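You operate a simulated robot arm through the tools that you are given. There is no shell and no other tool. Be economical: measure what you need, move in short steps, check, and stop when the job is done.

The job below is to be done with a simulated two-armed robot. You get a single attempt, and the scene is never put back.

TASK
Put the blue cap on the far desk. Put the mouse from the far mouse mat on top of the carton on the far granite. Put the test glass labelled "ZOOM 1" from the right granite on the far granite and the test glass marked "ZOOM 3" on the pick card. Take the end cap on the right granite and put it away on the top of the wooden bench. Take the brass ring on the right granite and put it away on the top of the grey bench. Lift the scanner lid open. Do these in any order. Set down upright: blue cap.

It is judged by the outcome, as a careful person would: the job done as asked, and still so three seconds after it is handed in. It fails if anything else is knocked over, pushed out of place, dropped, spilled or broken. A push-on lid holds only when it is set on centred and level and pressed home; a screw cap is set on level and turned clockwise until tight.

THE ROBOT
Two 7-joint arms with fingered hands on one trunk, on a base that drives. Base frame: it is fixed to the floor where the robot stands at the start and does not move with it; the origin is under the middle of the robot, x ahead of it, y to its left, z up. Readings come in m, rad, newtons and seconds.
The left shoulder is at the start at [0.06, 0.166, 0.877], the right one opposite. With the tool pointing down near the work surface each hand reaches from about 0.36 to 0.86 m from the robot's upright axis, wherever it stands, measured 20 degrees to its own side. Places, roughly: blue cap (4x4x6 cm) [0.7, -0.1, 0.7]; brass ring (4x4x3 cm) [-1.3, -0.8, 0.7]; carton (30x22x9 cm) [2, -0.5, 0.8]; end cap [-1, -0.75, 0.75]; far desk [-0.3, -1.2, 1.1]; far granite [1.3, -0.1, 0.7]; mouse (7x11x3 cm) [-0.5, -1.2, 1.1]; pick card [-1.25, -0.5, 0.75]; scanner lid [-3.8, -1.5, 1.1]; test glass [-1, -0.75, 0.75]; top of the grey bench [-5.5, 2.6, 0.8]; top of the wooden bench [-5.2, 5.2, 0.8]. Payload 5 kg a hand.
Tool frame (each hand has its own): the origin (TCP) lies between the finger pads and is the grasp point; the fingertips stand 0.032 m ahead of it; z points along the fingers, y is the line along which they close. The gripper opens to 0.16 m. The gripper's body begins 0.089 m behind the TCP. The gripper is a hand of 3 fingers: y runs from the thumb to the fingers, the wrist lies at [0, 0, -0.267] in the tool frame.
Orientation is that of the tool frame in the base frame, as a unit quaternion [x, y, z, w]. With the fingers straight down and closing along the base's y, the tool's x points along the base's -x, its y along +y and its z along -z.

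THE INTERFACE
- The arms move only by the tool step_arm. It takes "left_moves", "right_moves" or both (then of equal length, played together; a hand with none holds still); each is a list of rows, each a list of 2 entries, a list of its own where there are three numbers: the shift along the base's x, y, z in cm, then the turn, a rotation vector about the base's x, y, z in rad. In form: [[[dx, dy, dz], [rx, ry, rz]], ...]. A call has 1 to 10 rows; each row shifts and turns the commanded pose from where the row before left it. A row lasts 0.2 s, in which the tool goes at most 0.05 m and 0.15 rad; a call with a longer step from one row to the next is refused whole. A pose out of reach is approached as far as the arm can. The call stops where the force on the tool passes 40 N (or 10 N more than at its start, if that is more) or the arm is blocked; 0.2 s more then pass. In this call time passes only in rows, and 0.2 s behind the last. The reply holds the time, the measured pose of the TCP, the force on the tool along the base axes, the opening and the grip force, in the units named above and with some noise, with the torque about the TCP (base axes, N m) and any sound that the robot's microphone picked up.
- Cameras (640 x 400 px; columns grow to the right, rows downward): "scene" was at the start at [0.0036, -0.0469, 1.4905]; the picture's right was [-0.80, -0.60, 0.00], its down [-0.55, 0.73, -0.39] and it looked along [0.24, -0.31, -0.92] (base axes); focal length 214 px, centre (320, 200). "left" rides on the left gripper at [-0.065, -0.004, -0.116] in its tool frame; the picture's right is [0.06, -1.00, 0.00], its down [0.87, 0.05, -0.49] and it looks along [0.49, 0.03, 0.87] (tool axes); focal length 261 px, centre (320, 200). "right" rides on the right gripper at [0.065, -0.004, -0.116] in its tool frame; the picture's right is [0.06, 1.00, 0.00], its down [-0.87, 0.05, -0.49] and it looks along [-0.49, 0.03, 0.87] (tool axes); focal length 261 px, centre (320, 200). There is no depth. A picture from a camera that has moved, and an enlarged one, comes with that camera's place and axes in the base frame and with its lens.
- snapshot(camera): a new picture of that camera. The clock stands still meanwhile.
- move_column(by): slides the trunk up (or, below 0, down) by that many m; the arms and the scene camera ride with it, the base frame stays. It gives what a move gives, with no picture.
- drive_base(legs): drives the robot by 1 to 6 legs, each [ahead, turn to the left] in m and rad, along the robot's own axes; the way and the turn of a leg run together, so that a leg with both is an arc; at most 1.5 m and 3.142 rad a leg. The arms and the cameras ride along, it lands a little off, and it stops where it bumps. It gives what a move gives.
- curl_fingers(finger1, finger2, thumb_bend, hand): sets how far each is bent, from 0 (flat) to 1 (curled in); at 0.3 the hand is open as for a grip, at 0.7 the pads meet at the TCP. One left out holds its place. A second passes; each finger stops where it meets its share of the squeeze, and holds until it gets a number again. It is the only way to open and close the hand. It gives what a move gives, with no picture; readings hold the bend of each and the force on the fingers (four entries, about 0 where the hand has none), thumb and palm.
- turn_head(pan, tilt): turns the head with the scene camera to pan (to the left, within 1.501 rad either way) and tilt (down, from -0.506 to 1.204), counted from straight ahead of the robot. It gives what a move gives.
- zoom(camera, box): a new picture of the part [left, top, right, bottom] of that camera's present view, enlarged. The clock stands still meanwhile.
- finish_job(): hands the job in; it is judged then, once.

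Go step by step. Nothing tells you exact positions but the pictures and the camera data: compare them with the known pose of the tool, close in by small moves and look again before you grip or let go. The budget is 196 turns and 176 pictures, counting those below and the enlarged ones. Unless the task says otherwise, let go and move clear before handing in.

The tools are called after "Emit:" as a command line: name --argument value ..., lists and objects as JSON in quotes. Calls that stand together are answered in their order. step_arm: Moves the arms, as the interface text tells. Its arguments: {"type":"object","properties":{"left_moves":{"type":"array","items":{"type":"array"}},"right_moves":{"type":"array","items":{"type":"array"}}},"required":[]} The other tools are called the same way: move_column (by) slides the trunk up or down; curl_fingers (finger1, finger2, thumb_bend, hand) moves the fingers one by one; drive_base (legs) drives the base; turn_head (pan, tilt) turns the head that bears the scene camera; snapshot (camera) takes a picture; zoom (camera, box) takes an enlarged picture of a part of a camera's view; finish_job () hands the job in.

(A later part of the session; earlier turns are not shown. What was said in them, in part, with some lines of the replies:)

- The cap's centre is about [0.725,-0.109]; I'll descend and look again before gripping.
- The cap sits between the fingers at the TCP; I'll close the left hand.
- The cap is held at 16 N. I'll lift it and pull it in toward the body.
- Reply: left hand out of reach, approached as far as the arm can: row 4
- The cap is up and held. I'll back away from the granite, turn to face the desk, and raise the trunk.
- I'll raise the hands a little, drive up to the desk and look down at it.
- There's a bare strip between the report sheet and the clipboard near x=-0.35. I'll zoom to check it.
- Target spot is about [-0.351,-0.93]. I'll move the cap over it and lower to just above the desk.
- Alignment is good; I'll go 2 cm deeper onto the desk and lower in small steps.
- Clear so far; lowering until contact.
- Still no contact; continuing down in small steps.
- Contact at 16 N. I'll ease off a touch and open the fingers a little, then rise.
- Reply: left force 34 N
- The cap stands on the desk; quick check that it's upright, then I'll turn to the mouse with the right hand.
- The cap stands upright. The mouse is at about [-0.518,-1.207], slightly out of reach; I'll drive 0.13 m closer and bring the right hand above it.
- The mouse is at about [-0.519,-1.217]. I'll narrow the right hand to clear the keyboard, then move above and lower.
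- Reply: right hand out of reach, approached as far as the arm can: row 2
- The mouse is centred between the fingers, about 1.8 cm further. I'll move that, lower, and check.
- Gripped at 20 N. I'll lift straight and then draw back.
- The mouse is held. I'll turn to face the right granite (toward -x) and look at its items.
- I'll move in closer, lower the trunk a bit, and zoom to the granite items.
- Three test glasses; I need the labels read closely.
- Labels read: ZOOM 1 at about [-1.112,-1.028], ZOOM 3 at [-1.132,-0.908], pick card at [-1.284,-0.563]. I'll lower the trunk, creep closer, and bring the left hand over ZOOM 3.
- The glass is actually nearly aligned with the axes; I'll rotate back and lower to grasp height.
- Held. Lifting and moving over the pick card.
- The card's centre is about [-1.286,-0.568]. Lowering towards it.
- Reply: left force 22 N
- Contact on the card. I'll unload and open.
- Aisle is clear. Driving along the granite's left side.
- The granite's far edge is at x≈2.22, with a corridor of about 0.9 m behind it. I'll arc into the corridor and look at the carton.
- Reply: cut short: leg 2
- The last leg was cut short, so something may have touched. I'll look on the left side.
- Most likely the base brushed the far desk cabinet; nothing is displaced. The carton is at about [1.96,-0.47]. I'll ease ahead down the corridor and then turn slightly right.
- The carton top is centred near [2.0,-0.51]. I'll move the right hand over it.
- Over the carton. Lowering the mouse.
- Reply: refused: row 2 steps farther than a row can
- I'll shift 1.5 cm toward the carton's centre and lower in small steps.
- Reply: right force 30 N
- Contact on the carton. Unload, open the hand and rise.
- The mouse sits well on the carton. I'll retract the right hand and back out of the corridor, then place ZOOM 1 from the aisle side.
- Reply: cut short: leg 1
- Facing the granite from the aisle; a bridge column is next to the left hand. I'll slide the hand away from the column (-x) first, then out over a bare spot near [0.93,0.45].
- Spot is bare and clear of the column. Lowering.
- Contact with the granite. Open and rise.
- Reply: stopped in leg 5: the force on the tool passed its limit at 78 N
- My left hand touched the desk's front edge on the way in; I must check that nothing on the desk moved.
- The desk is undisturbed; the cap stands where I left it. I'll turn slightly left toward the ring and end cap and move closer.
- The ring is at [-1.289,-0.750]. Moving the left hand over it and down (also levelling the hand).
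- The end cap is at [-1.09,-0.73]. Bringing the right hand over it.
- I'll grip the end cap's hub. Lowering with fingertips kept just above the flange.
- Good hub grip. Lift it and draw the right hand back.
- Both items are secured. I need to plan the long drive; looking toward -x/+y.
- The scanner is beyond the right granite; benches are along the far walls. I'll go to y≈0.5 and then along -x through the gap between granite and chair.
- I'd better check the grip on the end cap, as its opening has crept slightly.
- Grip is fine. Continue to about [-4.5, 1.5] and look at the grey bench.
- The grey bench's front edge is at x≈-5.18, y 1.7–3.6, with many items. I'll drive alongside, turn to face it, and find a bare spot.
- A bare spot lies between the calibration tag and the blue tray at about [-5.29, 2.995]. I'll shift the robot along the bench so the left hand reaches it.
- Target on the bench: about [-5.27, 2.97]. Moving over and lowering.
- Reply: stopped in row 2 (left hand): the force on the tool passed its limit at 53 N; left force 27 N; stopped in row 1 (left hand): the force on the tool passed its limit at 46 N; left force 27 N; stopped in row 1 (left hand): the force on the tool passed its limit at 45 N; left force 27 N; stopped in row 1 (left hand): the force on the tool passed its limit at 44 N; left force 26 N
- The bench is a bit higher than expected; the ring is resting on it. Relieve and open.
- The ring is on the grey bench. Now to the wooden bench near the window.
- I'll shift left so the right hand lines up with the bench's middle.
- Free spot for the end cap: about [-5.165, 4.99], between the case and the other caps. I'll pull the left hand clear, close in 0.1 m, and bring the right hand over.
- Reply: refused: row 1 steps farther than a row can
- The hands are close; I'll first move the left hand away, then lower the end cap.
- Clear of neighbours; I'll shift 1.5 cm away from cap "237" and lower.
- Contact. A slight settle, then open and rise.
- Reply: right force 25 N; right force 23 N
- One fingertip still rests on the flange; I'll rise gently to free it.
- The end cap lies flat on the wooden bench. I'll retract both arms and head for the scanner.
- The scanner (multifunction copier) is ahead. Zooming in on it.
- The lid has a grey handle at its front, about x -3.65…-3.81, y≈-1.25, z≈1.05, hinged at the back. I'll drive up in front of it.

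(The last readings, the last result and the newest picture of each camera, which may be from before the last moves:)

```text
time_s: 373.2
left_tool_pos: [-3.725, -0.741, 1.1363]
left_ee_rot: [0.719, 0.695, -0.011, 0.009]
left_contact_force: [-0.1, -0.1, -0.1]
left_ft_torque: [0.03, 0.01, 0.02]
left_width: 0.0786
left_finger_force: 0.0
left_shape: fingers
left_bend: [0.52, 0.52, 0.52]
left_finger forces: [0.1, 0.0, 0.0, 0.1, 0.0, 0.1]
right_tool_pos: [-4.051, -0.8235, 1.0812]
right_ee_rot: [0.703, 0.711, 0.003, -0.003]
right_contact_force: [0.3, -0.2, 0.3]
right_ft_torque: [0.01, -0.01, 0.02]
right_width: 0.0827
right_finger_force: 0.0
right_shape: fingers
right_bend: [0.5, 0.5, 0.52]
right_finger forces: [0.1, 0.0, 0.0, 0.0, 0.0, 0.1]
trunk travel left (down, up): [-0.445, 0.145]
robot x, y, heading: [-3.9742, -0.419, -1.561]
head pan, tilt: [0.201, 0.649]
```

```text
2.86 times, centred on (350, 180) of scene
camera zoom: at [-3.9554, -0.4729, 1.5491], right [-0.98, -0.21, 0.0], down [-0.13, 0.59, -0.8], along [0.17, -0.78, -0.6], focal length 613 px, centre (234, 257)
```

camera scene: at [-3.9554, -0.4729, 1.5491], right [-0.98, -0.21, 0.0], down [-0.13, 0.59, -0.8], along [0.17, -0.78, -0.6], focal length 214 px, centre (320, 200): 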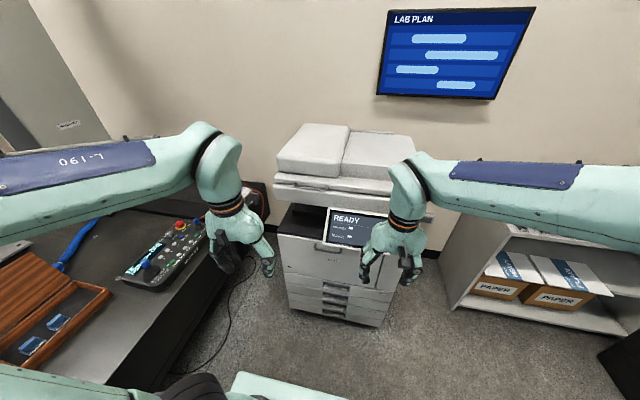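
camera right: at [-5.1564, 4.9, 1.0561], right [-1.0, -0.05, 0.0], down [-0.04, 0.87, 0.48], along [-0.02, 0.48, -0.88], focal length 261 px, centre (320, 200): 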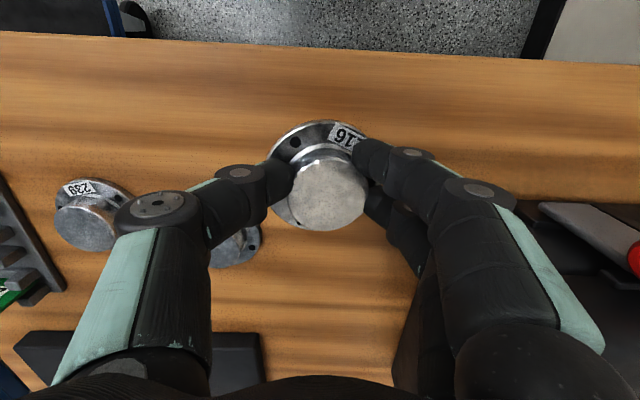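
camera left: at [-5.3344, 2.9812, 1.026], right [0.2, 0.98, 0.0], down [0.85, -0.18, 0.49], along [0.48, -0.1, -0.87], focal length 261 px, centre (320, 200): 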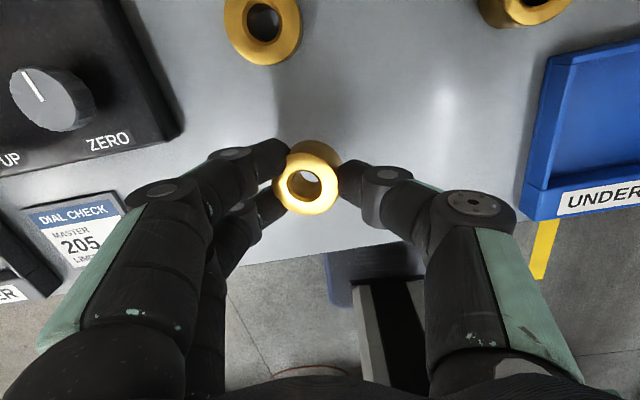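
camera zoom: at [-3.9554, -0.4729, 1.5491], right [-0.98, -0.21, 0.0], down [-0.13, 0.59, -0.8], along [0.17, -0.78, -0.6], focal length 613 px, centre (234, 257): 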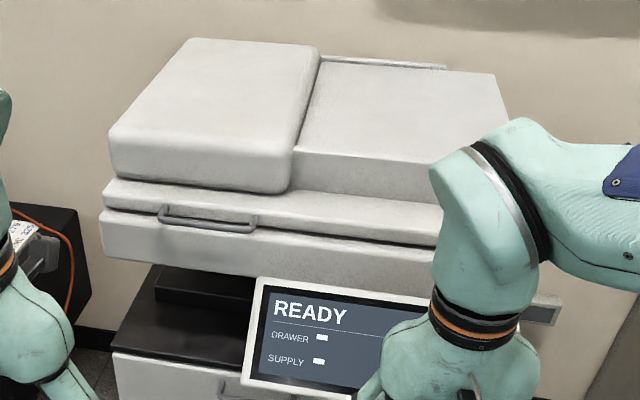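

Handle triangulates to about [-3.755,-1.20,1.06]. I'll pull the right hand back, and turn the left hand to point forward, fingers horizontal.

Emit:
step_arm --left_moves '[[[0, -4, 0], [-0.15, 0, 0]], [[0, -4, 0], [-0.15, 0, 0]], [[0, -4, 0], [-0.15, 0, 0]], [[0, -4, 0], [-0.15, 0, 0]], [[0, -4, 0], [-0.15, 0, 0]], [[0, -3, 0], [-0.15, 0, 0]], [[0, 0, 0], [-0.15, 0, 0]], [[0, 0, 0], [-0.15, 0, 0]], [[0, 0, 0], [-0.15, 0, 0]], [[0, 0, 0], [-0.15, 0, 0]]]' --right_moves '[[[-2, 3, 3], [0, 0, 0]], [[-2, 3, 3], [0, 0, 0]], [[-2, 3, 3], [0, 0, 0]], [[-2, 3, 2], [0, 0, 0]], [[0, 0, 0], [0, 0, 0]], [[0, 0, 0], [0, 0, 0]], [[0, 0, 0], [0, 0, 0]], [[0, 0, 0], [0, 0, 0]], [[0, 0, 0], [0, 0, 0]], [[0, 0, 0], [0, 0, 0]]]'

Emit:
snapshot --camera "left"

Emit:
snapshot --camera "scene"

```text
time_s: 375.6
left_tool_pos: [-3.4367, -0.8654, 1.1717]
left_ee_rot: [0.399, 0.67, -0.247, 0.576]
left_contact_force: [1.0, -0.3, 0.6]
left_ft_torque: [0.04, 0.0, 0.0]
left_width: 0.0793
left_finger_force: 0.1
left_shape: fingers
left_bend: [0.52, 0.52, 0.52]
left_finger forces: [0.0, 0.1, 0.0, 0.0, 0.0, 0.0]
left hand out of reach, approached as far as the arm can: row 7, 8, 10
right_tool_pos: [-4.1319, -0.702, 1.1903]
right_ee_rot: [0.704, 0.711, 0.002, -0.003]
right_contact_force: [-0.8, 0.4, 0.0]
right_ft_torque: [-0.02, -0.02, 0.02]
right_width: 0.0828
right_finger_force: 0.0
right_shape: fingers
right_bend: [0.5, 0.5, 0.52]
right_finger forces: [0.0, 0.0, 0.1, 0.0, 0.0, 0.1]
trunk travel left (down, up): [-0.445, 0.145]
robot x, y, heading: [-3.9721, -0.4172, -1.559]
head pan, tilt: [0.201, 0.649]
stopped in row 10 (left hand): the arm was blocked; the commanded pose is now the measured one
```

```text
53 pictures are left
camera left: at [-3.5052, -0.7934, 1.2597], right [-0.82, -0.54, -0.19], down [-0.26, 0.64, -0.73], along [0.52, -0.54, -0.66], focal length 261 px, centre (320, 200)
```

left: 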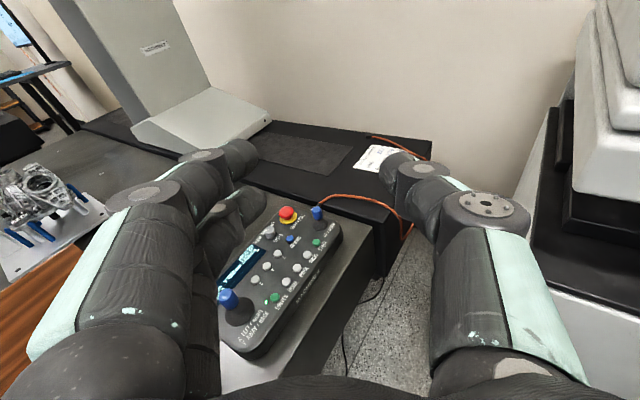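

```text
52 pictures are left
camera scene: at [-3.9561, -0.4727, 1.549], right [-0.98, -0.21, 0.0], down [-0.13, 0.59, -0.8], along [0.17, -0.78, -0.6], focal length 214 px, centre (320, 200)
```

scene: 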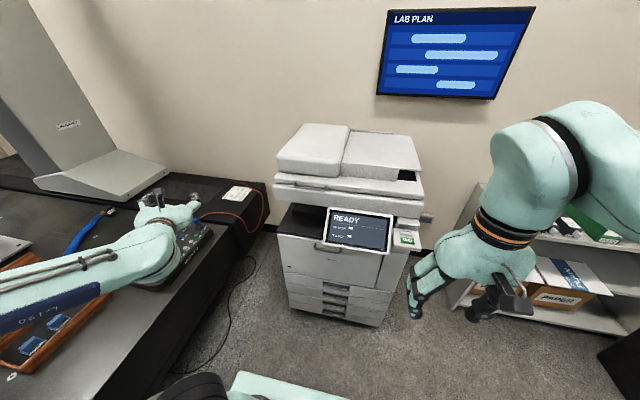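

The wrist got too close to the body and the arm swung aside (no contact). I'll restore the hand to pointing down, then retry from farther back.

Emit:
step_arm --left_moves '[[[-2, 0, 1.2], [0.127, 0.051, -0.042]], [[-2.5, 0, 1], [0.127, 0.051, -0.042]], [[-3, 0, 1], [0.127, 0.051, -0.042]], [[-3, 0, 1], [0.127, 0.051, -0.042]], [[-3, 0, 1], [0.127, 0.051, -0.042]], [[-3, 0, 0], [0.127, 0.051, -0.042]], [[-3, 0, 0], [0.127, 0.051, -0.042]], [[-3, 0, 0], [0.127, 0.051, -0.042]], [[-3, 0, 0], [0.127, 0.051, -0.042]], [[-3, 0, 0], [0.127, 0.051, -0.042]]]'

Emit:
snapshot --camera "scene"

```text
time_s: 377.8
left_tool_pos: [-3.7228, -0.8656, 1.2222]
left_ee_rot: [0.709, 0.706, 0.002, -0.004]
left_contact_force: [-0.8, 0.1, 0.1]
left_ft_torque: [0.03, -0.02, -0.01]
left_width: 0.0793
left_finger_force: 0.1
left_shape: fingers
left_bend: [0.52, 0.52, 0.52]
left_finger forces: [0.0, 0.1, 0.0, 0.0, 0.0, 0.0]
right_tool_pos: [-4.1315, -0.7043, 1.1896]
right_ee_rot: [0.704, 0.711, 0.002, -0.004]
right_contact_force: [0.2, -0.3, -0.9]
right_ft_torque: [0.03, 0.04, 0.02]
right_width: 0.0829
right_finger_force: 0.1
right_shape: fingers
right_bend: [0.5, 0.5, 0.52]
right_finger forces: [0.0, 0.0, 0.1, 0.0, 0.0, 0.1]
trunk travel left (down, up): [-0.445, 0.145]
robot x, y, heading: [-3.9732, -0.4184, -1.558]
head pan, tilt: [0.201, 0.649]
```

```text
51 pictures are left
camera scene: at [-3.9559, -0.4739, 1.5489], right [-0.98, -0.21, 0.0], down [-0.13, 0.59, -0.8], along [0.17, -0.78, -0.6], focal length 214 px, centre (320, 200)
```

scene: 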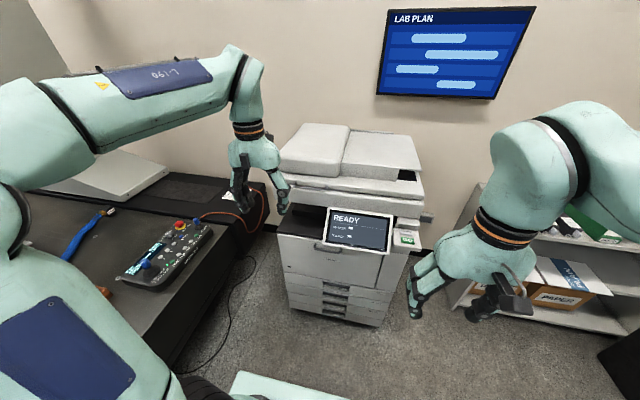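

Emit:
drive_base --legs '[[-0.2, 0]]'

Emit:
step_arm --left_moves '[[[0, -4.8, -1], [0, 0, 0]], [[0, -4.8, -1], [0, 0, 0]], [[0, -4.8, -1], [0, 0, 0]], [[0, -3, 0], [-0.13, 0, 0]], [[0, -3, 0], [-0.13, 0, 0]], [[0, -3, 0], [-0.13, 0, 0]], [[0, -3, 0], [-0.13, 0, 0]], [[0, -3, 0], [-0.13, 0, 0]], [[0, -3, 0], [-0.13, 0, 0]], [[0, -3, 0], [-0.13, 0, 0]]]'

```text
time_s: 379.4
left_tool_pos: [-3.7241, -0.6605, 1.2244]
left_ee_rot: [0.708, 0.706, 0.0, -0.003]
left_contact_force: [-0.8, 1.3, -0.5]
left_ft_torque: [-0.01, 0.01, -0.02]
left_width: 0.0793
left_finger_force: 0.0
left_shape: fingers
left_bend: [0.52, 0.52, 0.52]
left_finger forces: [0.0, 0.0, 0.0, 0.1, 0.0, 0.0]
right_tool_pos: [-4.1342, -0.4996, 1.1897]
right_ee_rot: [0.703, 0.711, 0.002, -0.003]
right_contact_force: [0.0, 0.9, 0.8]
right_ft_torque: [-0.04, -0.01, 0.0]
right_width: 0.0828
right_finger_force: 0.0
right_shape: fingers
right_bend: [0.5, 0.5, 0.52]
right_finger forces: [0.0, 0.0, 0.0, 0.0, 0.0, 0.1]
trunk travel left (down, up): [-0.445, 0.145]
robot x, y, heading: [-3.9728, -0.2112, -1.559]
head pan, tilt: [0.201, 0.649]
```

```text
time_s: 381.6
left_tool_pos: [-3.7251, -1.0164, 1.1926]
left_ee_rot: [0.637, 0.635, -0.309, 0.308]
left_contact_force: [-0.9, -0.4, -0.7]
left_ft_torque: [0.0, -0.01, 0.0]
left_width: 0.0791
left_finger_force: 0.1
left_shape: fingers
left_bend: [0.52, 0.52, 0.52]
left_finger forces: [0.0, 0.1, 0.1, 0.0, 0.0, 0.0]
right_tool_pos: [-4.1339, -0.5006, 1.1895]
right_ee_rot: [0.704, 0.71, 0.003, -0.005]
right_contact_force: [-0.6, -0.6, 0.4]
right_ft_torque: [0.01, -0.01, 0.01]
right_width: 0.0827
right_finger_force: 0.0
right_shape: fingers
right_bend: [0.5, 0.5, 0.52]
right_finger forces: [0.0, 0.0, 0.0, 0.0, 0.0, 0.0]
trunk travel left (down, up): [-0.445, 0.145]
robot x, y, heading: [-3.9766, -0.2124, -1.555]
head pan, tilt: [0.201, 0.649]
```

Working. Completing the pitch to horizontal and looking.

Emit:
step_arm --left_moves '[[[0, 0, -2], [-0.13, 0, 0]], [[0, 0, -2], [-0.13, 0, 0]], [[0, 0, -2], [-0.13, 0, 0]], [[0, 0, -2], [-0.13, 0, 0]], [[0, 0, -1], [-0.13, 0, 0]]]'

Emit:
snapshot --camera "left"

Emit:
zoom --camera "scene" --box '[220, 90, 420, 250]'

```text
time_s: 382.8
left_tool_pos: [-3.7219, -1.0163, 1.1026]
left_ee_rot: [0.506, 0.504, -0.495, 0.495]
left_contact_force: [-0.3, -0.2, -0.8]
left_ft_torque: [0.0, 0.0, -0.03]
left_width: 0.0792
left_finger_force: 0.1
left_shape: fingers
left_bend: [0.52, 0.52, 0.52]
left_finger forces: [0.0, 0.0, 0.1, 0.0, 0.0, 0.0]
right_tool_pos: [-4.1326, -0.5013, 1.1893]
right_ee_rot: [0.703, 0.711, 0.002, -0.004]
right_contact_force: [0.0, 0.0, 0.8]
right_ft_torque: [0.03, -0.01, -0.02]
right_width: 0.0828
right_finger_force: 0.2
right_shape: fingers
right_bend: [0.5, 0.5, 0.52]
right_finger forces: [0.0, 0.0, 0.0, 0.0, 0.0, 0.1]
trunk travel left (down, up): [-0.445, 0.145]
robot x, y, heading: [-3.9753, -0.2192, -1.56]
head pan, tilt: [0.201, 0.649]
```

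```text
50 pictures are left
camera left: at [-3.7257, -0.9017, 1.1698], right [-1.0, 0.0, -0.06], down [0.06, 0.51, -0.86], along [0.03, -0.86, -0.51], focal length 261 px, centre (320, 200)
```

left: 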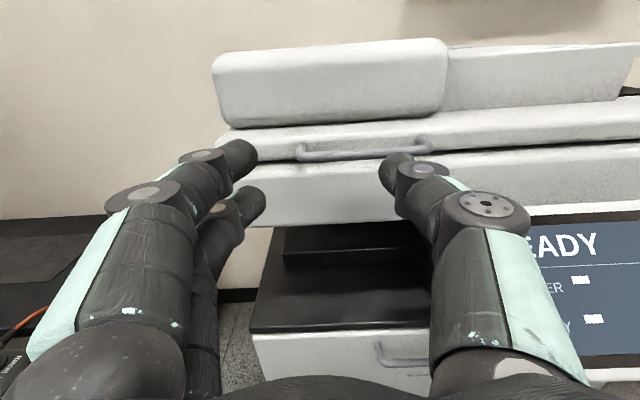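

```text
2.50 times, centred on (320, 170) of scene
camera zoom: at [-3.9568, -0.2709, 1.549], right [-0.98, -0.21, 0.0], down [-0.13, 0.59, -0.8], along [0.17, -0.78, -0.61], focal length 536 px, centre (320, 275)
```

zoom: 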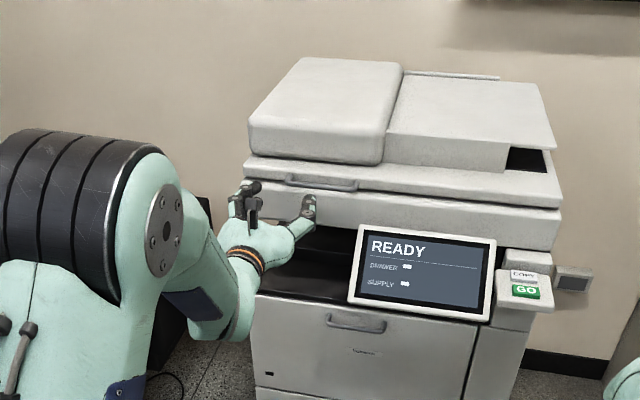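

Handle centre ≈[-3.77,-1.20,1.057]. I'll drop the hand to z≈1.0, slide the fingers in beneath the handle, and look.

Emit:
step_arm --left_moves '[[[-1.4, 0, -4], [0, 0, 0]], [[-1.4, -1, -4], [0, 0, 0]], [[0, -3, -2], [0, 0, 0]], [[0, -4, 0], [0, 0, 0]], [[0, -4, 0], [0, 0, 0]], [[0, -3, 0], [0, 0, 0]]]'

Emit:
snapshot --camera "left"

Emit:
zoom --camera "scene" --box '[260, 120, 380, 200]'

```text
time_s: 384.0
left_tool_pos: [-3.751, -1.1249, 1.0021]
left_ee_rot: [0.508, 0.501, -0.495, 0.496]
left_contact_force: [1.3, 28.9, 6.2]
left_ft_torque: [-0.57, -0.22, 0.35]
left_width: 0.08
left_finger_force: 14.2
left_shape: fingers
left_bend: [0.54, 0.52, 0.52]
left_finger forces: [14.5, 3.9, 0.0, 0.0, 11.1, 0.0]
right_tool_pos: [-4.1318, -0.4984, 1.1892]
right_ee_rot: [0.703, 0.712, 0.002, -0.004]
right_contact_force: [-0.5, -0.7, 0.0]
right_ft_torque: [0.05, 0.05, 0.01]
right_width: 0.0827
right_finger_force: 0.0
right_shape: fingers
right_bend: [0.5, 0.5, 0.52]
right_finger forces: [0.1, 0.0, 0.0, 0.0, 0.0, 0.0]
trunk travel left (down, up): [-0.445, 0.145]
robot x, y, heading: [-3.9739, -0.2128, -1.554]
head pan, tilt: [0.201, 0.649]
stopped in row 6 (left hand): the force on the tool passed its limit at 144 N (the readings are from after the stop); the commanded pose is now the measured one
```

```text
48 pictures are left
camera left: at [-3.7546, -1.0109, 1.0687], right [-1.0, 0.0, -0.07], down [0.06, 0.51, -0.86], along [0.03, -0.86, -0.51], focal length 261 px, centre (320, 200)
```

left: 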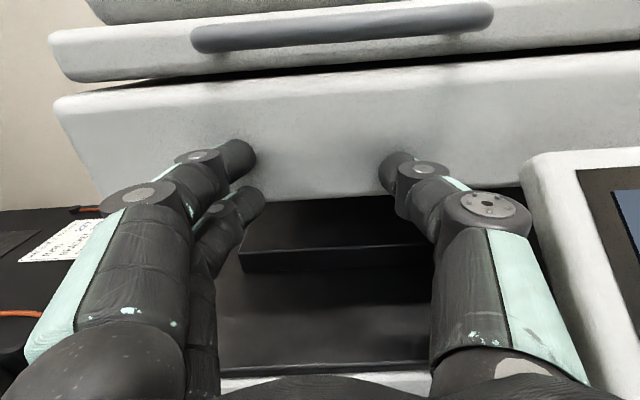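

```text
5.00 times, centred on (320, 160) of scene
camera zoom: at [-3.9578, -0.2666, 1.5493], right [-0.98, -0.22, 0.0], down [-0.13, 0.59, -0.8], along [0.17, -0.78, -0.6], focal length 1072 px, centre (320, 400)
```

zoom: 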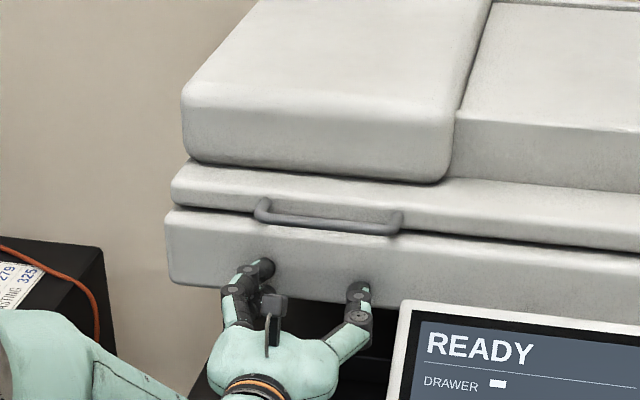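

The fingertips met the body front at y≈-1.16; the handle is just above (z≈1.075). I'll back off 6 mm and raise beneath the handle.

Emit:
step_arm --left_moves '[[[0, 0.8, 0], [0, 0, 0]], [[-0.5, 0, 1.5], [0, 0, 0]], [[0, 0, 1.5], [0, 0, 0]]]'

Emit:
snapshot --camera "left"

Emit:
zoom --camera "scene" --box '[270, 140, 350, 195]'

```text
time_s: 384.8
left_tool_pos: [-3.7561, -1.1195, 1.0298]
left_ee_rot: [0.507, 0.504, -0.494, 0.495]
left_contact_force: [-0.1, 0.3, 0.1]
left_ft_torque: [-0.02, 0.01, -0.03]
left_width: 0.0793
left_finger_force: 0.1
left_shape: fingers
left_bend: [0.52, 0.52, 0.52]
left_finger forces: [0.0, 0.0, 0.1, 0.0, 0.0, 0.1]
right_tool_pos: [-4.1329, -0.5011, 1.1892]
right_ee_rot: [0.703, 0.711, 0.002, -0.005]
right_contact_force: [0.3, 1.1, 0.0]
right_ft_torque: [-0.01, 0.01, -0.01]
right_width: 0.0828
right_finger_force: 0.1
right_shape: fingers
right_bend: [0.5, 0.5, 0.52]
right_finger forces: [0.0, 0.0, 0.0, 0.0, 0.0, 0.0]
trunk travel left (down, up): [-0.445, 0.145]
robot x, y, heading: [-3.9718, -0.2155, -1.556]
head pan, tilt: [0.201, 0.649]
```

```text
46 pictures are left
camera left: at [-3.7603, -1.0062, 1.0971], right [-1.0, 0.01, -0.07], down [0.06, 0.51, -0.86], along [0.03, -0.86, -0.51], focal length 261 px, centre (320, 200)
```

left: 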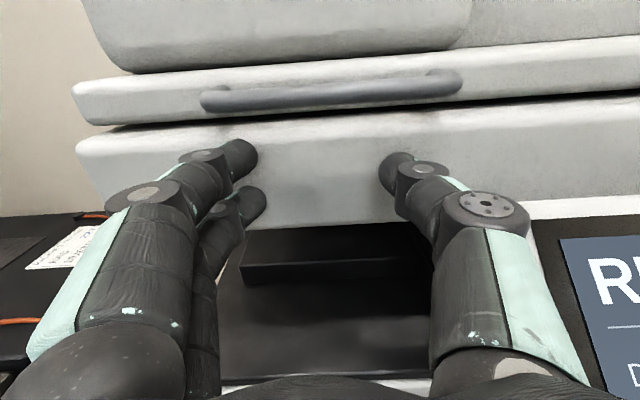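

```text
7.27 times, centred on (310, 168) of scene
camera zoom: at [-3.9579, -0.2697, 1.549], right [-0.98, -0.21, 0.0], down [-0.13, 0.59, -0.8], along [0.17, -0.78, -0.6], focal length 1560 px, centre (393, 436)
```

zoom: 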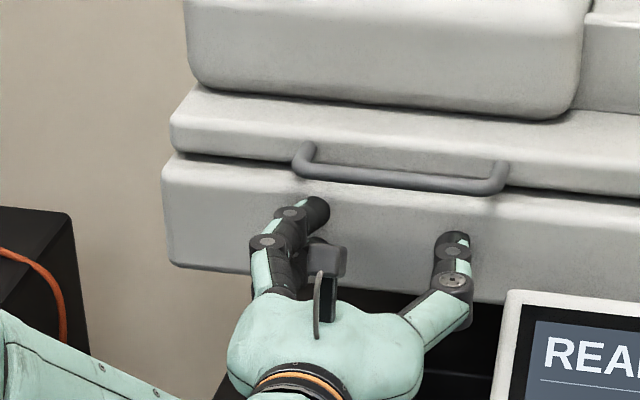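

The upper finger is ~1.6 cm below the bar. Shift 1.5 cm to the middle, and raise.

Emit:
step_arm --left_moves '[[[-1.5, 0, 0.5], [0, 0, 0]], [[0, -0.3, 1.0], [0, 0, 0]], [[0, 0, 1.0], [0, 0, 0]], [[0, 0, 1.0], [0, 0, 0]]]'

Emit:
snapshot --camera "left"

Emit:
zoom --camera "scene" --box '[270, 130, 350, 185]'

```text
time_s: 385.8
left_tool_pos: [-3.772, -1.124, 1.064]
left_ee_rot: [0.509, 0.503, -0.494, 0.494]
left_contact_force: [-0.4, -0.1, -2.5]
left_ft_torque: [0.03, 0.11, -0.01]
left_width: 0.0793
left_finger_force: 0.8
left_shape: fingers
left_bend: [0.52, 0.52, 0.52]
left_finger forces: [2.1, 0.0, 0.0, 0.0, 0.0, 0.0]
right_tool_pos: [-4.1329, -0.5006, 1.1888]
right_ee_rot: [0.704, 0.711, 0.002, -0.005]
right_contact_force: [-0.2, -0.3, -0.6]
right_ft_torque: [0.02, 0.01, -0.03]
right_width: 0.0829
right_finger_force: 0.1
right_shape: fingers
right_bend: [0.5, 0.5, 0.52]
right_finger forces: [0.1, 0.0, 0.1, 0.1, 0.0, 0.0]
trunk travel left (down, up): [-0.445, 0.145]
robot x, y, heading: [-3.9753, -0.219, -1.56]
head pan, tilt: [0.201, 0.649]
```

```text
44 pictures are left
camera left: at [-3.7755, -1.0096, 1.1313], right [-1.0, 0.01, -0.07], down [0.06, 0.51, -0.86], along [0.03, -0.86, -0.51], focal length 261 px, centre (320, 200)
```

left: 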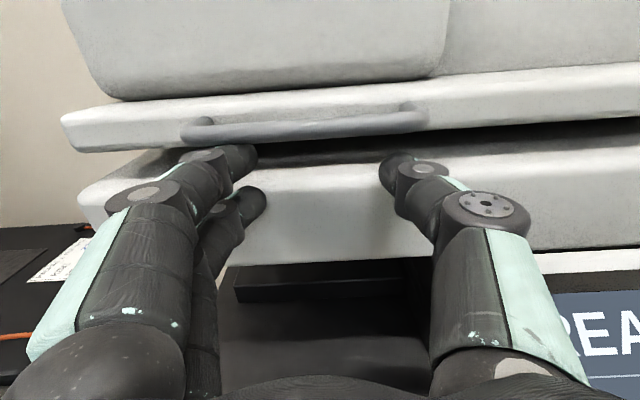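

```text
7.27 times, centred on (310, 158) of scene
camera zoom: at [-3.9578, -0.2703, 1.549], right [-0.98, -0.21, 0.0], down [-0.13, 0.59, -0.8], along [0.17, -0.78, -0.6], focal length 1560 px, centre (393, 509)
```

zoom: 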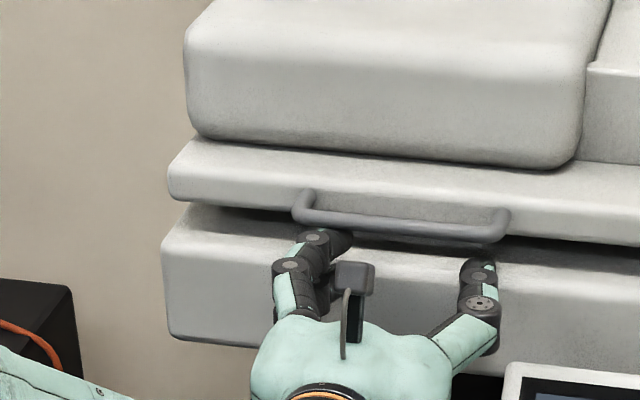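

The lid is lifting with very little force. Continue raising along the arc.

Emit:
step_arm --left_moves '[[[0, -0.1, 2], [0, 0, 0]], [[0, -0.2, 2], [0, 0, 0]], [[0, -0.3, 2], [0, 0, 0]], [[0, -0.4, 2], [0, 0, 0]], [[0, -0.5, 2], [0, 0, 0]]]'

Emit:
snapshot --camera "left"

Emit:
snapshot --camera "scene"

```text
time_s: 387.0
left_tool_pos: [-3.7737, -1.1379, 1.1658]
left_ee_rot: [0.507, 0.503, -0.495, 0.495]
left_contact_force: [-0.1, 1.3, -0.6]
left_ft_torque: [0.0, 0.08, 0.08]
left_width: 0.0791
left_finger_force: 0.4
left_shape: fingers
left_bend: [0.52, 0.52, 0.52]
left_finger forces: [0.9, 0.1, 0.1, 0.0, 0.0, 0.0]
right_tool_pos: [-4.1329, -0.5019, 1.1891]
right_ee_rot: [0.703, 0.711, 0.002, -0.005]
right_contact_force: [-0.3, 0.0, -0.6]
right_ft_torque: [0.0, -0.03, 0.03]
right_width: 0.0827
right_finger_force: 0.1
right_shape: fingers
right_bend: [0.5, 0.5, 0.52]
right_finger forces: [0.1, 0.1, 0.0, 0.0, 0.0, 0.0]
trunk travel left (down, up): [-0.445, 0.145]
robot x, y, heading: [-3.9716, -0.2164, -1.553]
head pan, tilt: [0.201, 0.649]
```

```text
42 pictures are left
camera left: at [-3.7755, -1.0241, 1.2319], right [-1.0, 0.01, -0.07], down [0.06, 0.51, -0.86], along [0.03, -0.86, -0.51], focal length 261 px, centre (320, 200)
```

left: 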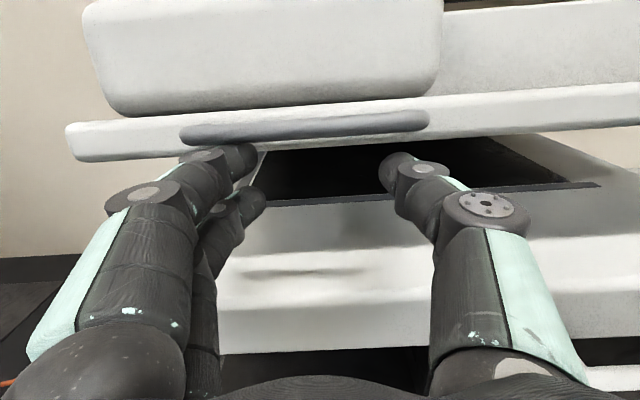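

```text
41 pictures are left
camera scene: at [-3.9579, -0.2699, 1.549], right [-0.98, -0.21, 0.0], down [-0.13, 0.59, -0.8], along [0.17, -0.78, -0.6], focal length 214 px, centre (320, 200)
```

scene: 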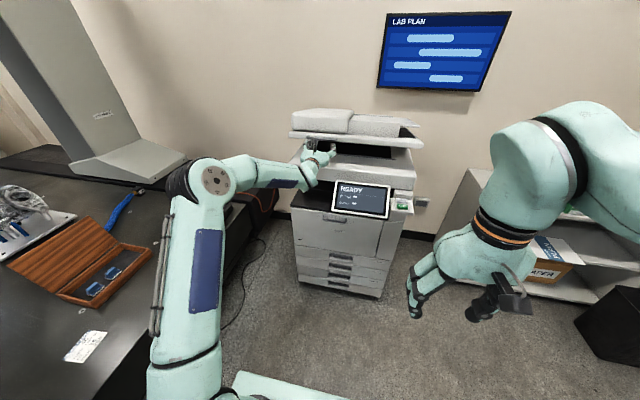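

Lid about 12° open with almost no load. I'll test whether it holds by lowering the hand 3.5 cm.

Emit:
step_arm --left_moves '[[[0, 0.5, -1.5], [0, 0, 0]], [[0, 0, -2], [0, 0, 0]], [[0, 0, -0.5], [0, 0, 0]]]'

Emit:
snapshot --camera "left"

```text
time_s: 387.8
left_tool_pos: [-3.7721, -1.1321, 1.1246]
left_ee_rot: [0.507, 0.504, -0.494, 0.495]
left_contact_force: [0.0, 1.2, -0.4]
left_ft_torque: [0.01, -0.02, 0.0]
left_width: 0.0789
left_finger_force: 0.0
left_shape: fingers
left_bend: [0.52, 0.52, 0.52]
left_finger forces: [0.0, 0.0, 0.0, 0.1, 0.0, 0.0]
right_tool_pos: [-4.134, -0.5009, 1.1893]
right_ee_rot: [0.704, 0.711, 0.003, -0.005]
right_contact_force: [-0.5, 0.1, -0.5]
right_ft_torque: [0.0, -0.01, -0.01]
right_width: 0.0829
right_finger_force: 0.0
right_shape: fingers
right_bend: [0.5, 0.5, 0.52]
right_finger forces: [0.0, 0.0, 0.0, 0.1, 0.0, 0.1]
trunk travel left (down, up): [-0.445, 0.145]
robot x, y, heading: [-3.971, -0.2146, -1.559]
head pan, tilt: [0.201, 0.649]
```

```text
40 pictures are left
camera left: at [-3.7759, -1.0191, 1.1912], right [-1.0, 0.01, -0.07], down [0.06, 0.51, -0.86], along [0.03, -0.86, -0.51], focal length 261 px, centre (320, 200)
```

left: 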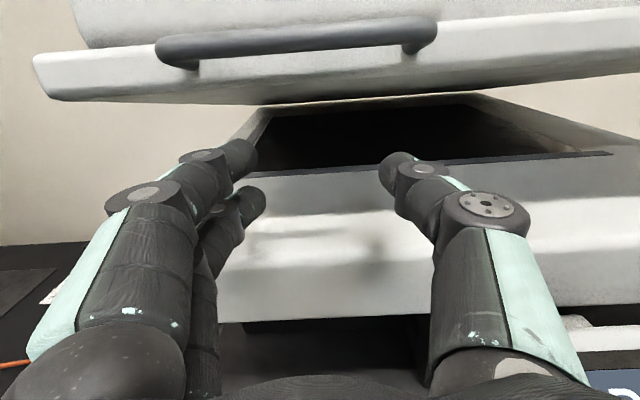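

The lid holds by itself. To gain reach for opening further, I'll withdraw the hand, raise the trunk, and drive 0.25 m closer.

Emit:
step_arm --left_moves '[[[0, 4.5, -0.5], [0, 0, 0]], [[0, 4.5, 0], [0, 0, 0]], [[0, 4.5, 0], [0, 0, 0]], [[0, 4.5, 0], [0, 0, 0]], [[0, 4.5, 0], [0, 0, 0]]]'

Emit:
move_column --by 0.14

Emit:
step_arm --left_moves '[[[0, 0, -4.5], [0, 0, 0]], [[0, 0, -4.5], [0, 0, 0]], [[0, 0, -5], [0, 0, 0]]]'

Emit:
drive_base --legs '[[0.2, 0]]'

Emit:
snapshot --camera "left"

Emit:
snapshot --camera "scene"

```text
time_s: 389.0
left_tool_pos: [-3.774, -0.9076, 1.118]
left_ee_rot: [0.509, 0.503, -0.494, 0.494]
left_contact_force: [0.1, -0.4, 0.2]
left_ft_torque: [0.01, -0.01, 0.01]
left_width: 0.0791
left_finger_force: 0.1
left_shape: fingers
left_bend: [0.52, 0.52, 0.52]
left_finger forces: [0.0, 0.0, 0.0, 0.1, 0.0, 0.0]
right_tool_pos: [-4.1341, -0.5019, 1.1897]
right_ee_rot: [0.704, 0.711, 0.001, -0.005]
right_contact_force: [-0.4, -0.3, -0.6]
right_ft_torque: [0.01, 0.01, 0.02]
right_width: 0.0827
right_finger_force: 0.1
right_shape: fingers
right_bend: [0.5, 0.5, 0.52]
right_finger forces: [0.0, 0.0, 0.0, 0.1, 0.1, 0.0]
trunk travel left (down, up): [-0.445, 0.145]
robot x, y, heading: [-3.9769, -0.2146, -1.561]
head pan, tilt: [0.201, 0.649]
```

```text
time_s: 390.7
left_tool_pos: [-3.7729, -0.9092, 1.2571]
left_ee_rot: [0.508, 0.503, -0.494, 0.495]
left_contact_force: [0.3, -0.2, -0.4]
left_ft_torque: [0.02, 0.01, -0.02]
left_width: 0.0792
left_finger_force: 0.1
left_shape: fingers
left_bend: [0.52, 0.52, 0.52]
left_finger forces: [0.0, 0.0, 0.1, 0.1, 0.0, 0.0]
right_tool_pos: [-4.1338, -0.501, 1.3291]
right_ee_rot: [0.703, 0.711, 0.002, -0.005]
right_contact_force: [-0.9, 0.5, 0.4]
right_ft_torque: [-0.01, 0.0, -0.01]
right_width: 0.0827
right_finger_force: 0.0
right_shape: fingers
right_bend: [0.5, 0.5, 0.52]
right_finger forces: [0.0, 0.0, 0.1, 0.1, 0.1, 0.1]
trunk travel left (down, up): [-0.585, 0.005]
robot x, y, heading: [-3.9735, -0.2175, -1.56]
head pan, tilt: [0.201, 0.649]
```

```text
time_s: 391.5
left_tool_pos: [-3.7709, -0.909, 1.1169]
left_ee_rot: [0.508, 0.504, -0.494, 0.494]
left_contact_force: [0.6, 0.7, -0.8]
left_ft_torque: [-0.05, -0.03, -0.02]
left_width: 0.079
left_finger_force: 0.0
left_shape: fingers
left_bend: [0.52, 0.52, 0.52]
left_finger forces: [0.0, 0.1, 0.0, 0.0, 0.2, 0.0]
right_tool_pos: [-4.1326, -0.5017, 1.3288]
right_ee_rot: [0.703, 0.711, 0.003, -0.005]
right_contact_force: [0.6, 0.3, -0.2]
right_ft_torque: [0.02, 0.05, -0.03]
right_width: 0.0829
right_finger_force: 0.2
right_shape: fingers
right_bend: [0.5, 0.5, 0.52]
right_finger forces: [0.0, 0.1, 0.0, 0.0, 0.0, 0.0]
trunk travel left (down, up): [-0.585, 0.005]
robot x, y, heading: [-3.9742, -0.2141, -1.556]
head pan, tilt: [0.201, 0.649]
```

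```text
time_s: 393.1
left_tool_pos: [-3.7701, -1.107, 1.1174]
left_ee_rot: [0.508, 0.503, -0.494, 0.494]
left_contact_force: [0.3, 0.0, 0.0]
left_ft_torque: [0.01, -0.01, -0.02]
left_width: 0.0791
left_finger_force: 0.1
left_shape: fingers
left_bend: [0.52, 0.52, 0.52]
left_finger forces: [0.1, 0.0, 0.1, 0.0, 0.1, 0.0]
right_tool_pos: [-4.1317, -0.7031, 1.3283]
right_ee_rot: [0.703, 0.711, 0.001, -0.005]
right_contact_force: [-0.4, -0.9, 0.0]
right_ft_torque: [0.05, 0.01, -0.02]
right_width: 0.0827
right_finger_force: 0.2
right_shape: fingers
right_bend: [0.5, 0.5, 0.52]
right_finger forces: [0.0, 0.0, 0.1, 0.0, 0.1, 0.0]
trunk travel left (down, up): [-0.585, 0.005]
robot x, y, heading: [-3.9731, -0.414, -1.554]
head pan, tilt: [0.201, 0.649]
```

```text
39 pictures are left
camera left: at [-3.7721, -0.9948, 1.1844], right [-1.0, 0.01, -0.07], down [0.06, 0.51, -0.86], along [0.03, -0.86, -0.51], focal length 261 px, centre (320, 200)
```

left: 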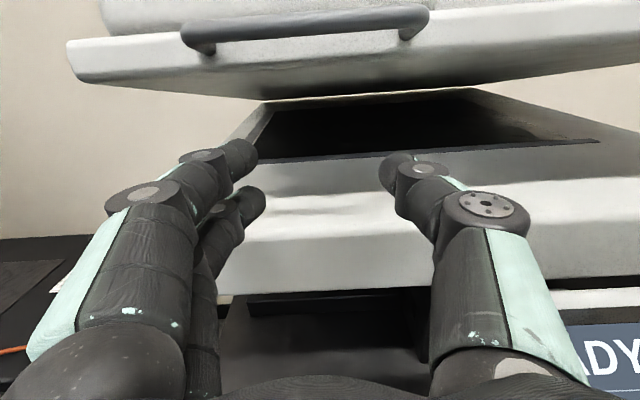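

```text
38 pictures are left
camera scene: at [-3.9549, -0.4719, 1.6889], right [-0.98, -0.21, 0.0], down [-0.13, 0.59, -0.8], along [0.17, -0.78, -0.61], focal length 214 px, centre (320, 200)
```

scene: 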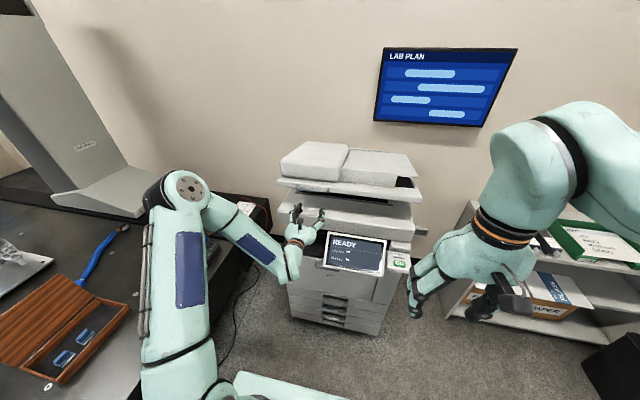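

Now slide the fingers under the raised lid edge and lift.

Emit:
step_arm --left_moves '[[[0, -3, 0], [0, 0, 0]], [[0, -3, 0], [0, 0, 0]], [[0, -3, 0], [0, 0, 0]], [[0, 0, 2], [0, 0, 0]], [[0, -0.3, 2], [0, 0, 0]]]'

Emit:
snapshot --camera "left"

```text
time_s: 394.3
left_tool_pos: [-3.7696, -1.2004, 1.157]
left_ee_rot: [0.507, 0.504, -0.494, 0.495]
left_contact_force: [0.8, 0.4, -2.6]
left_ft_torque: [0.11, 0.11, 0.02]
left_width: 0.0789
left_finger_force: 1.2
left_shape: fingers
left_bend: [0.52, 0.52, 0.52]
left_finger forces: [2.6, 0.0, 0.0, 0.0, 0.0, 0.0]
right_tool_pos: [-4.1303, -0.7006, 1.3282]
right_ee_rot: [0.704, 0.71, 0.003, -0.005]
right_contact_force: [-0.9, 0.1, 0.5]
right_ft_torque: [0.03, 0.01, -0.02]
right_width: 0.0827
right_finger_force: 0.0
right_shape: fingers
right_bend: [0.5, 0.5, 0.52]
right_finger forces: [0.1, 0.0, 0.0, 0.0, 0.0, 0.0]
trunk travel left (down, up): [-0.585, 0.005]
robot x, y, heading: [-3.9719, -0.4125, -1.553]
head pan, tilt: [0.201, 0.649]
```

```text
37 pictures are left
camera left: at [-3.7727, -1.0872, 1.2249], right [-1.0, 0.01, -0.07], down [0.06, 0.51, -0.86], along [0.03, -0.86, -0.51], focal length 261 px, centre (320, 200)
```

left: 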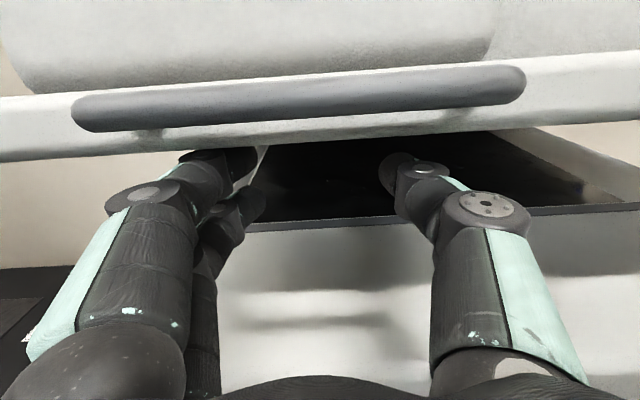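

Contact is under the lid with ~3 N. Lifting along the arc to about 40°.

Emit:
step_arm --left_moves '[[[0, -0.7, 2.4], [0, 0, 0]], [[0, -0.7, 2.4], [0, 0, 0]], [[0, -1.7, 3.6], [0, 0, 0]], [[0, -1.7, 3.6], [0, 0, 0]], [[0, -2.2, 3.2], [0, 0, 0]], [[0, -2.2, 3.2], [0, 0, 0]]]'

Emit:
snapshot --camera "scene"

Emit:
snapshot --camera "left"

```text
time_s: 395.7
left_tool_pos: [-3.7695, -1.2918, 1.3422]
left_ee_rot: [0.507, 0.503, -0.495, 0.496]
left_contact_force: [0.0, -0.2, -0.4]
left_ft_torque: [0.04, 0.03, 0.02]
left_width: 0.0793
left_finger_force: 0.0
left_shape: fingers
left_bend: [0.52, 0.52, 0.52]
left_finger forces: [0.1, 0.1, 0.0, 0.0, 0.0, 0.0]
right_tool_pos: [-4.1301, -0.7008, 1.3288]
right_ee_rot: [0.704, 0.71, 0.003, -0.005]
right_contact_force: [-0.4, -0.6, -1.0]
right_ft_torque: [-0.04, -0.02, 0.01]
right_width: 0.0831
right_finger_force: 0.1
right_shape: fingers
right_bend: [0.5, 0.5, 0.52]
right_finger forces: [0.0, 0.0, 0.0, 0.0, 0.0, 0.0]
trunk travel left (down, up): [-0.585, 0.005]
robot x, y, heading: [-3.9743, -0.4122, -1.562]
head pan, tilt: [0.201, 0.649]
```

```text
36 pictures are left
camera scene: at [-3.9553, -0.4701, 1.689], right [-0.98, -0.21, 0.0], down [-0.13, 0.59, -0.8], along [0.17, -0.78, -0.6], focal length 214 px, centre (320, 200)
```

scene: 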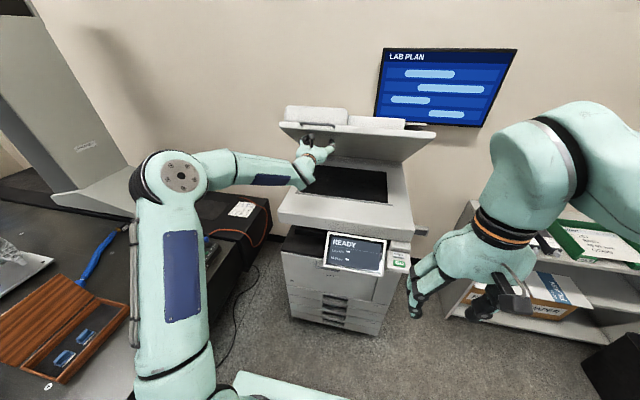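

```text
35 pictures are left
camera left: at [-3.7726, -1.1787, 1.41], right [-1.0, 0.01, -0.07], down [0.06, 0.51, -0.86], along [0.03, -0.86, -0.51], focal length 261 px, centre (320, 200)
```

left: 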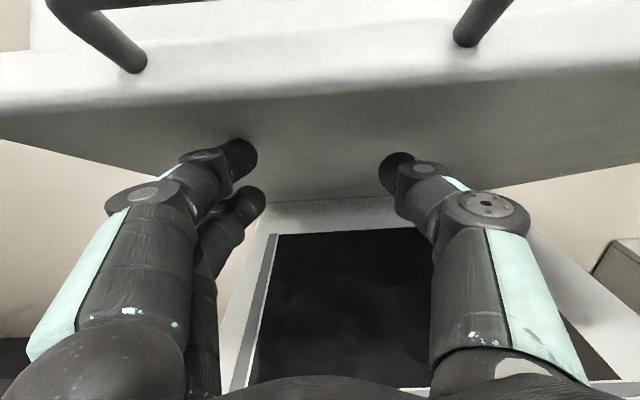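

Lid at roughly 45° and self-holding. Push further toward 65°+.

Emit:
step_arm --left_moves '[[[0, -2.8, 2.8], [0, 0, 0]], [[0, -2.9, 2.8], [0, 0, 0]], [[0, -3.2, 2.3], [0, 0, 0]], [[0, -3.2, 2.2], [0, 0, 0]]]'

Emit:
snapshot --camera "scene"

```text
time_s: 396.7
left_tool_pos: [-3.7724, -1.4146, 1.4406]
left_ee_rot: [0.51, 0.502, -0.495, 0.494]
left_contact_force: [-1.1, 1.2, -2.3]
left_ft_torque: [0.02, 0.04, 0.09]
left_width: 0.0791
left_finger_force: 1.1
left_shape: fingers
left_bend: [0.52, 0.52, 0.52]
left_finger forces: [1.6, 0.1, 0.0, 0.0, 0.0, 0.0]
right_tool_pos: [-4.1314, -0.7018, 1.3283]
right_ee_rot: [0.704, 0.71, 0.004, -0.005]
right_contact_force: [-0.3, 0.1, -0.6]
right_ft_torque: [0.05, -0.07, -0.01]
right_width: 0.0829
right_finger_force: 0.0
right_shape: fingers
right_bend: [0.5, 0.5, 0.52]
right_finger forces: [0.0, 0.0, 0.0, 0.0, 0.0, 0.1]
trunk travel left (down, up): [-0.585, 0.005]
robot x, y, heading: [-3.9708, -0.417, -1.557]
head pan, tilt: [0.201, 0.649]
```

```text
34 pictures are left
camera scene: at [-3.9568, -0.4708, 1.6889], right [-0.98, -0.21, 0.0], down [-0.13, 0.59, -0.8], along [0.17, -0.78, -0.6], focal length 214 px, centre (320, 200)
```

scene: 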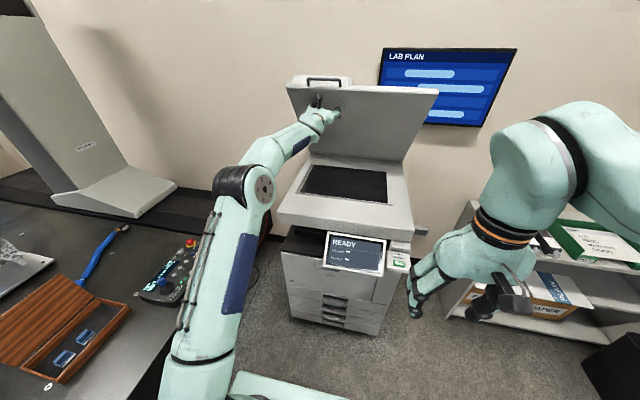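

About 60°. A bit more until it meets resistance or the end stop.

Emit:
step_arm --left_moves '[[[0, -3.5, 1.7], [0, 0, 0]], [[0, -3.5, 1.5], [0, 0, 0]], [[0, -3, 1], [0, 0, 0]]]'

Emit:
snapshot --camera "scene"

```text
time_s: 397.5
left_tool_pos: [-3.7694, -1.4215, 1.4474]
left_ee_rot: [0.507, 0.503, -0.495, 0.495]
left_contact_force: [0.6, 0.0, 0.3]
left_ft_torque: [0.0, 0.03, -0.03]
left_width: 0.0788
left_finger_force: 0.0
left_shape: fingers
left_bend: [0.52, 0.52, 0.52]
left_finger forces: [0.0, 0.1, 0.1, 0.1, 0.0, 0.0]
left hand out of reach, approached as far as the arm can: row 1, 2, 3
right_tool_pos: [-4.1302, -0.7018, 1.3288]
right_ee_rot: [0.703, 0.711, 0.003, -0.005]
right_contact_force: [0.3, -0.3, -0.5]
right_ft_torque: [0.03, -0.03, 0.01]
right_width: 0.0826
right_finger_force: 0.1
right_shape: fingers
right_bend: [0.5, 0.5, 0.52]
right_finger forces: [0.0, 0.0, 0.0, 0.0, 0.0, 0.1]
trunk travel left (down, up): [-0.585, 0.005]
robot x, y, heading: [-3.9683, -0.4136, -1.561]
head pan, tilt: [0.201, 0.649]
```

```text
33 pictures are left
camera scene: at [-3.9553, -0.4701, 1.689], right [-0.98, -0.21, 0.0], down [-0.13, 0.59, -0.8], along [0.17, -0.78, -0.6], focal length 214 px, centre (320, 200)
```

scene: 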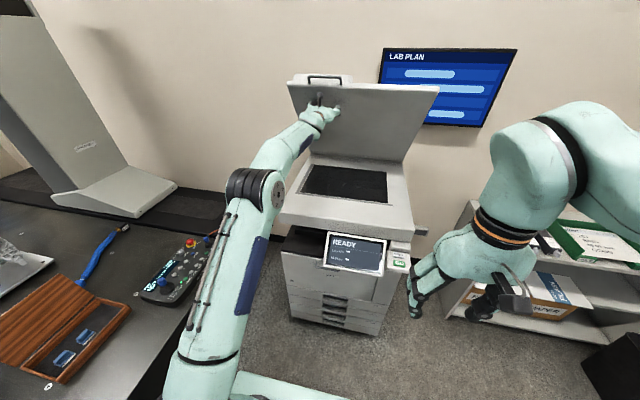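

The arm is at its limit; I'll nudge the base forward 0.08 m to push the lid a little further.

Emit:
drive_base --legs '[[0.08, 0]]'

Emit:
snapshot --camera "scene"

Emit:
snapshot --camera "left"

```text
time_s: 398.5
left_tool_pos: [-3.7675, -1.4771, 1.4432]
left_ee_rot: [0.508, 0.505, -0.495, 0.491]
left_contact_force: [0.4, 11.2, -4.0]
left_ft_torque: [0.0, 0.2, 0.38]
left_width: 0.0775
left_finger_force: 5.6
left_shape: fingers
left_bend: [0.55, 0.52, 0.52]
left_finger forces: [11.6, 0.1, 0.1, 0.0, 0.1, 0.0]
right_tool_pos: [-4.1284, -0.755, 1.3312]
right_ee_rot: [0.703, 0.711, 0.003, -0.004]
right_contact_force: [-0.2, -1.4, 0.1]
right_ft_torque: [-0.03, 0.02, 0.01]
right_width: 0.0829
right_finger_force: 0.1
right_shape: fingers
right_bend: [0.5, 0.5, 0.52]
right_finger forces: [0.0, 0.1, 0.0, 0.0, 0.0, 0.1]
trunk travel left (down, up): [-0.585, 0.005]
robot x, y, heading: [-3.9721, -0.4715, -1.556]
head pan, tilt: [0.201, 0.649]
stopped in leg 1: the force on the tool passed its limit at 78 N (the readings are from after the stop); the commanded pose is now the measured one
```

```text
32 pictures are left
camera scene: at [-3.9524, -0.5238, 1.6891], right [-0.98, -0.21, 0.0], down [-0.13, 0.59, -0.8], along [0.17, -0.78, -0.6], focal length 214 px, centre (320, 200)
```

scene: 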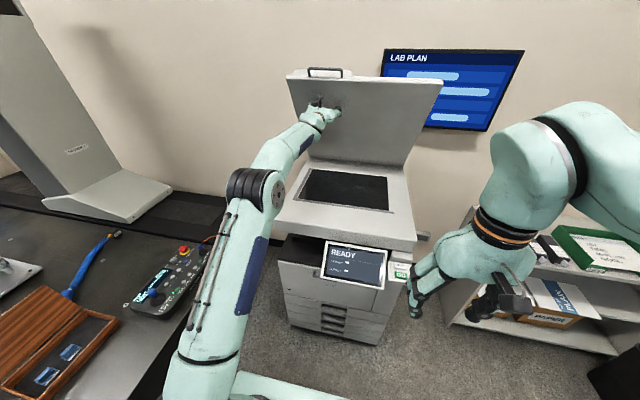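

```text
31 pictures are left
camera left: at [-3.7706, -1.3631, 1.5117], right [-1.0, 0.01, -0.06], down [0.06, 0.51, -0.86], along [0.03, -0.86, -0.51], focal length 261 px, centre (320, 200)
```

left: 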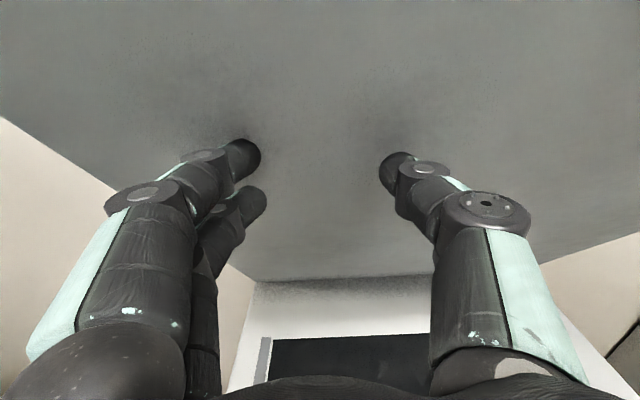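

The lid has reached its end stop. Back away and check that it stays open.

Emit:
drive_base --legs '[[-0.45, 0]]'

Emit:
snapshot --camera "scene"

```text
time_s: 401.2
left_tool_pos: [-3.7772, -1.0329, 1.4448]
left_ee_rot: [0.508, 0.505, -0.494, 0.492]
left_contact_force: [0.9, 0.3, 0.1]
left_ft_torque: [0.0, -0.04, 0.0]
left_width: 0.0792
left_finger_force: 0.1
left_shape: fingers
left_bend: [0.52, 0.52, 0.52]
left_finger forces: [0.0, 0.0, 0.0, 0.0, 0.0, 0.0]
right_tool_pos: [-4.1366, -0.3118, 1.3286]
right_ee_rot: [0.703, 0.711, 0.003, -0.005]
right_contact_force: [0.0, -0.4, 0.3]
right_ft_torque: [-0.03, -0.01, -0.01]
right_width: 0.0827
right_finger_force: 0.0
right_shape: fingers
right_bend: [0.5, 0.5, 0.52]
right_finger forces: [0.1, 0.1, 0.0, 0.0, 0.0, 0.1]
trunk travel left (down, up): [-0.585, 0.005]
robot x, y, heading: [-3.9759, -0.0254, -1.552]
head pan, tilt: [0.201, 0.649]
```

```text
30 pictures are left
camera scene: at [-3.9606, -0.0802, 1.689], right [-0.98, -0.21, 0.0], down [-0.13, 0.59, -0.8], along [0.17, -0.78, -0.6], focal length 214 px, centre (320, 200)
```

scene: 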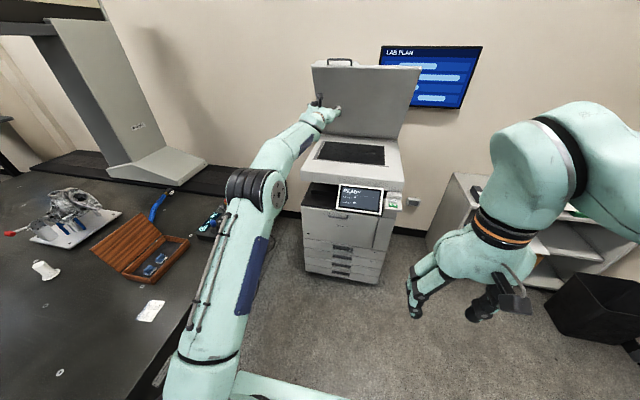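

The lid stays open with the hand well clear, and everything else is placed; handing in.

Emit:
finish_job

```text
The job is handed in.
```

I finished all seven parts of the job and handed it in; no result has come back yet.

- **Blue cap:** standing upright on the far desk, on a bare strip between the report sheet and the clipboard.
- **Mouse:** centred on top of the carton on the far granite.
- **ZOOM 1:** on a bare spot on the far granite.
- **ZOOM 3:** on the pick card.
- **End cap (216):** flat on top of the wooden bench.
- **Brass ring:** on top of the grey bench.
- **Scanner lid:** open to its end stop, and it stayed open after I backed away.

I made a few contacts along the way:

- **Far desk:** my left hand hit the front edge once (78 N). The cap, checked afterwards, was where I had left it, and nothing on the desk looked moved.
- **Scanner:** my fingertips hit its body front (144 N), then pushed the lid against its end stop (78 N). It had not shifted as far as I could measure.
- **Far corridor:** two base moves on my way behind the far granite and back out were cut short. The first may have been a brush against a cabinet; I looked around after it and saw nothing displaced.
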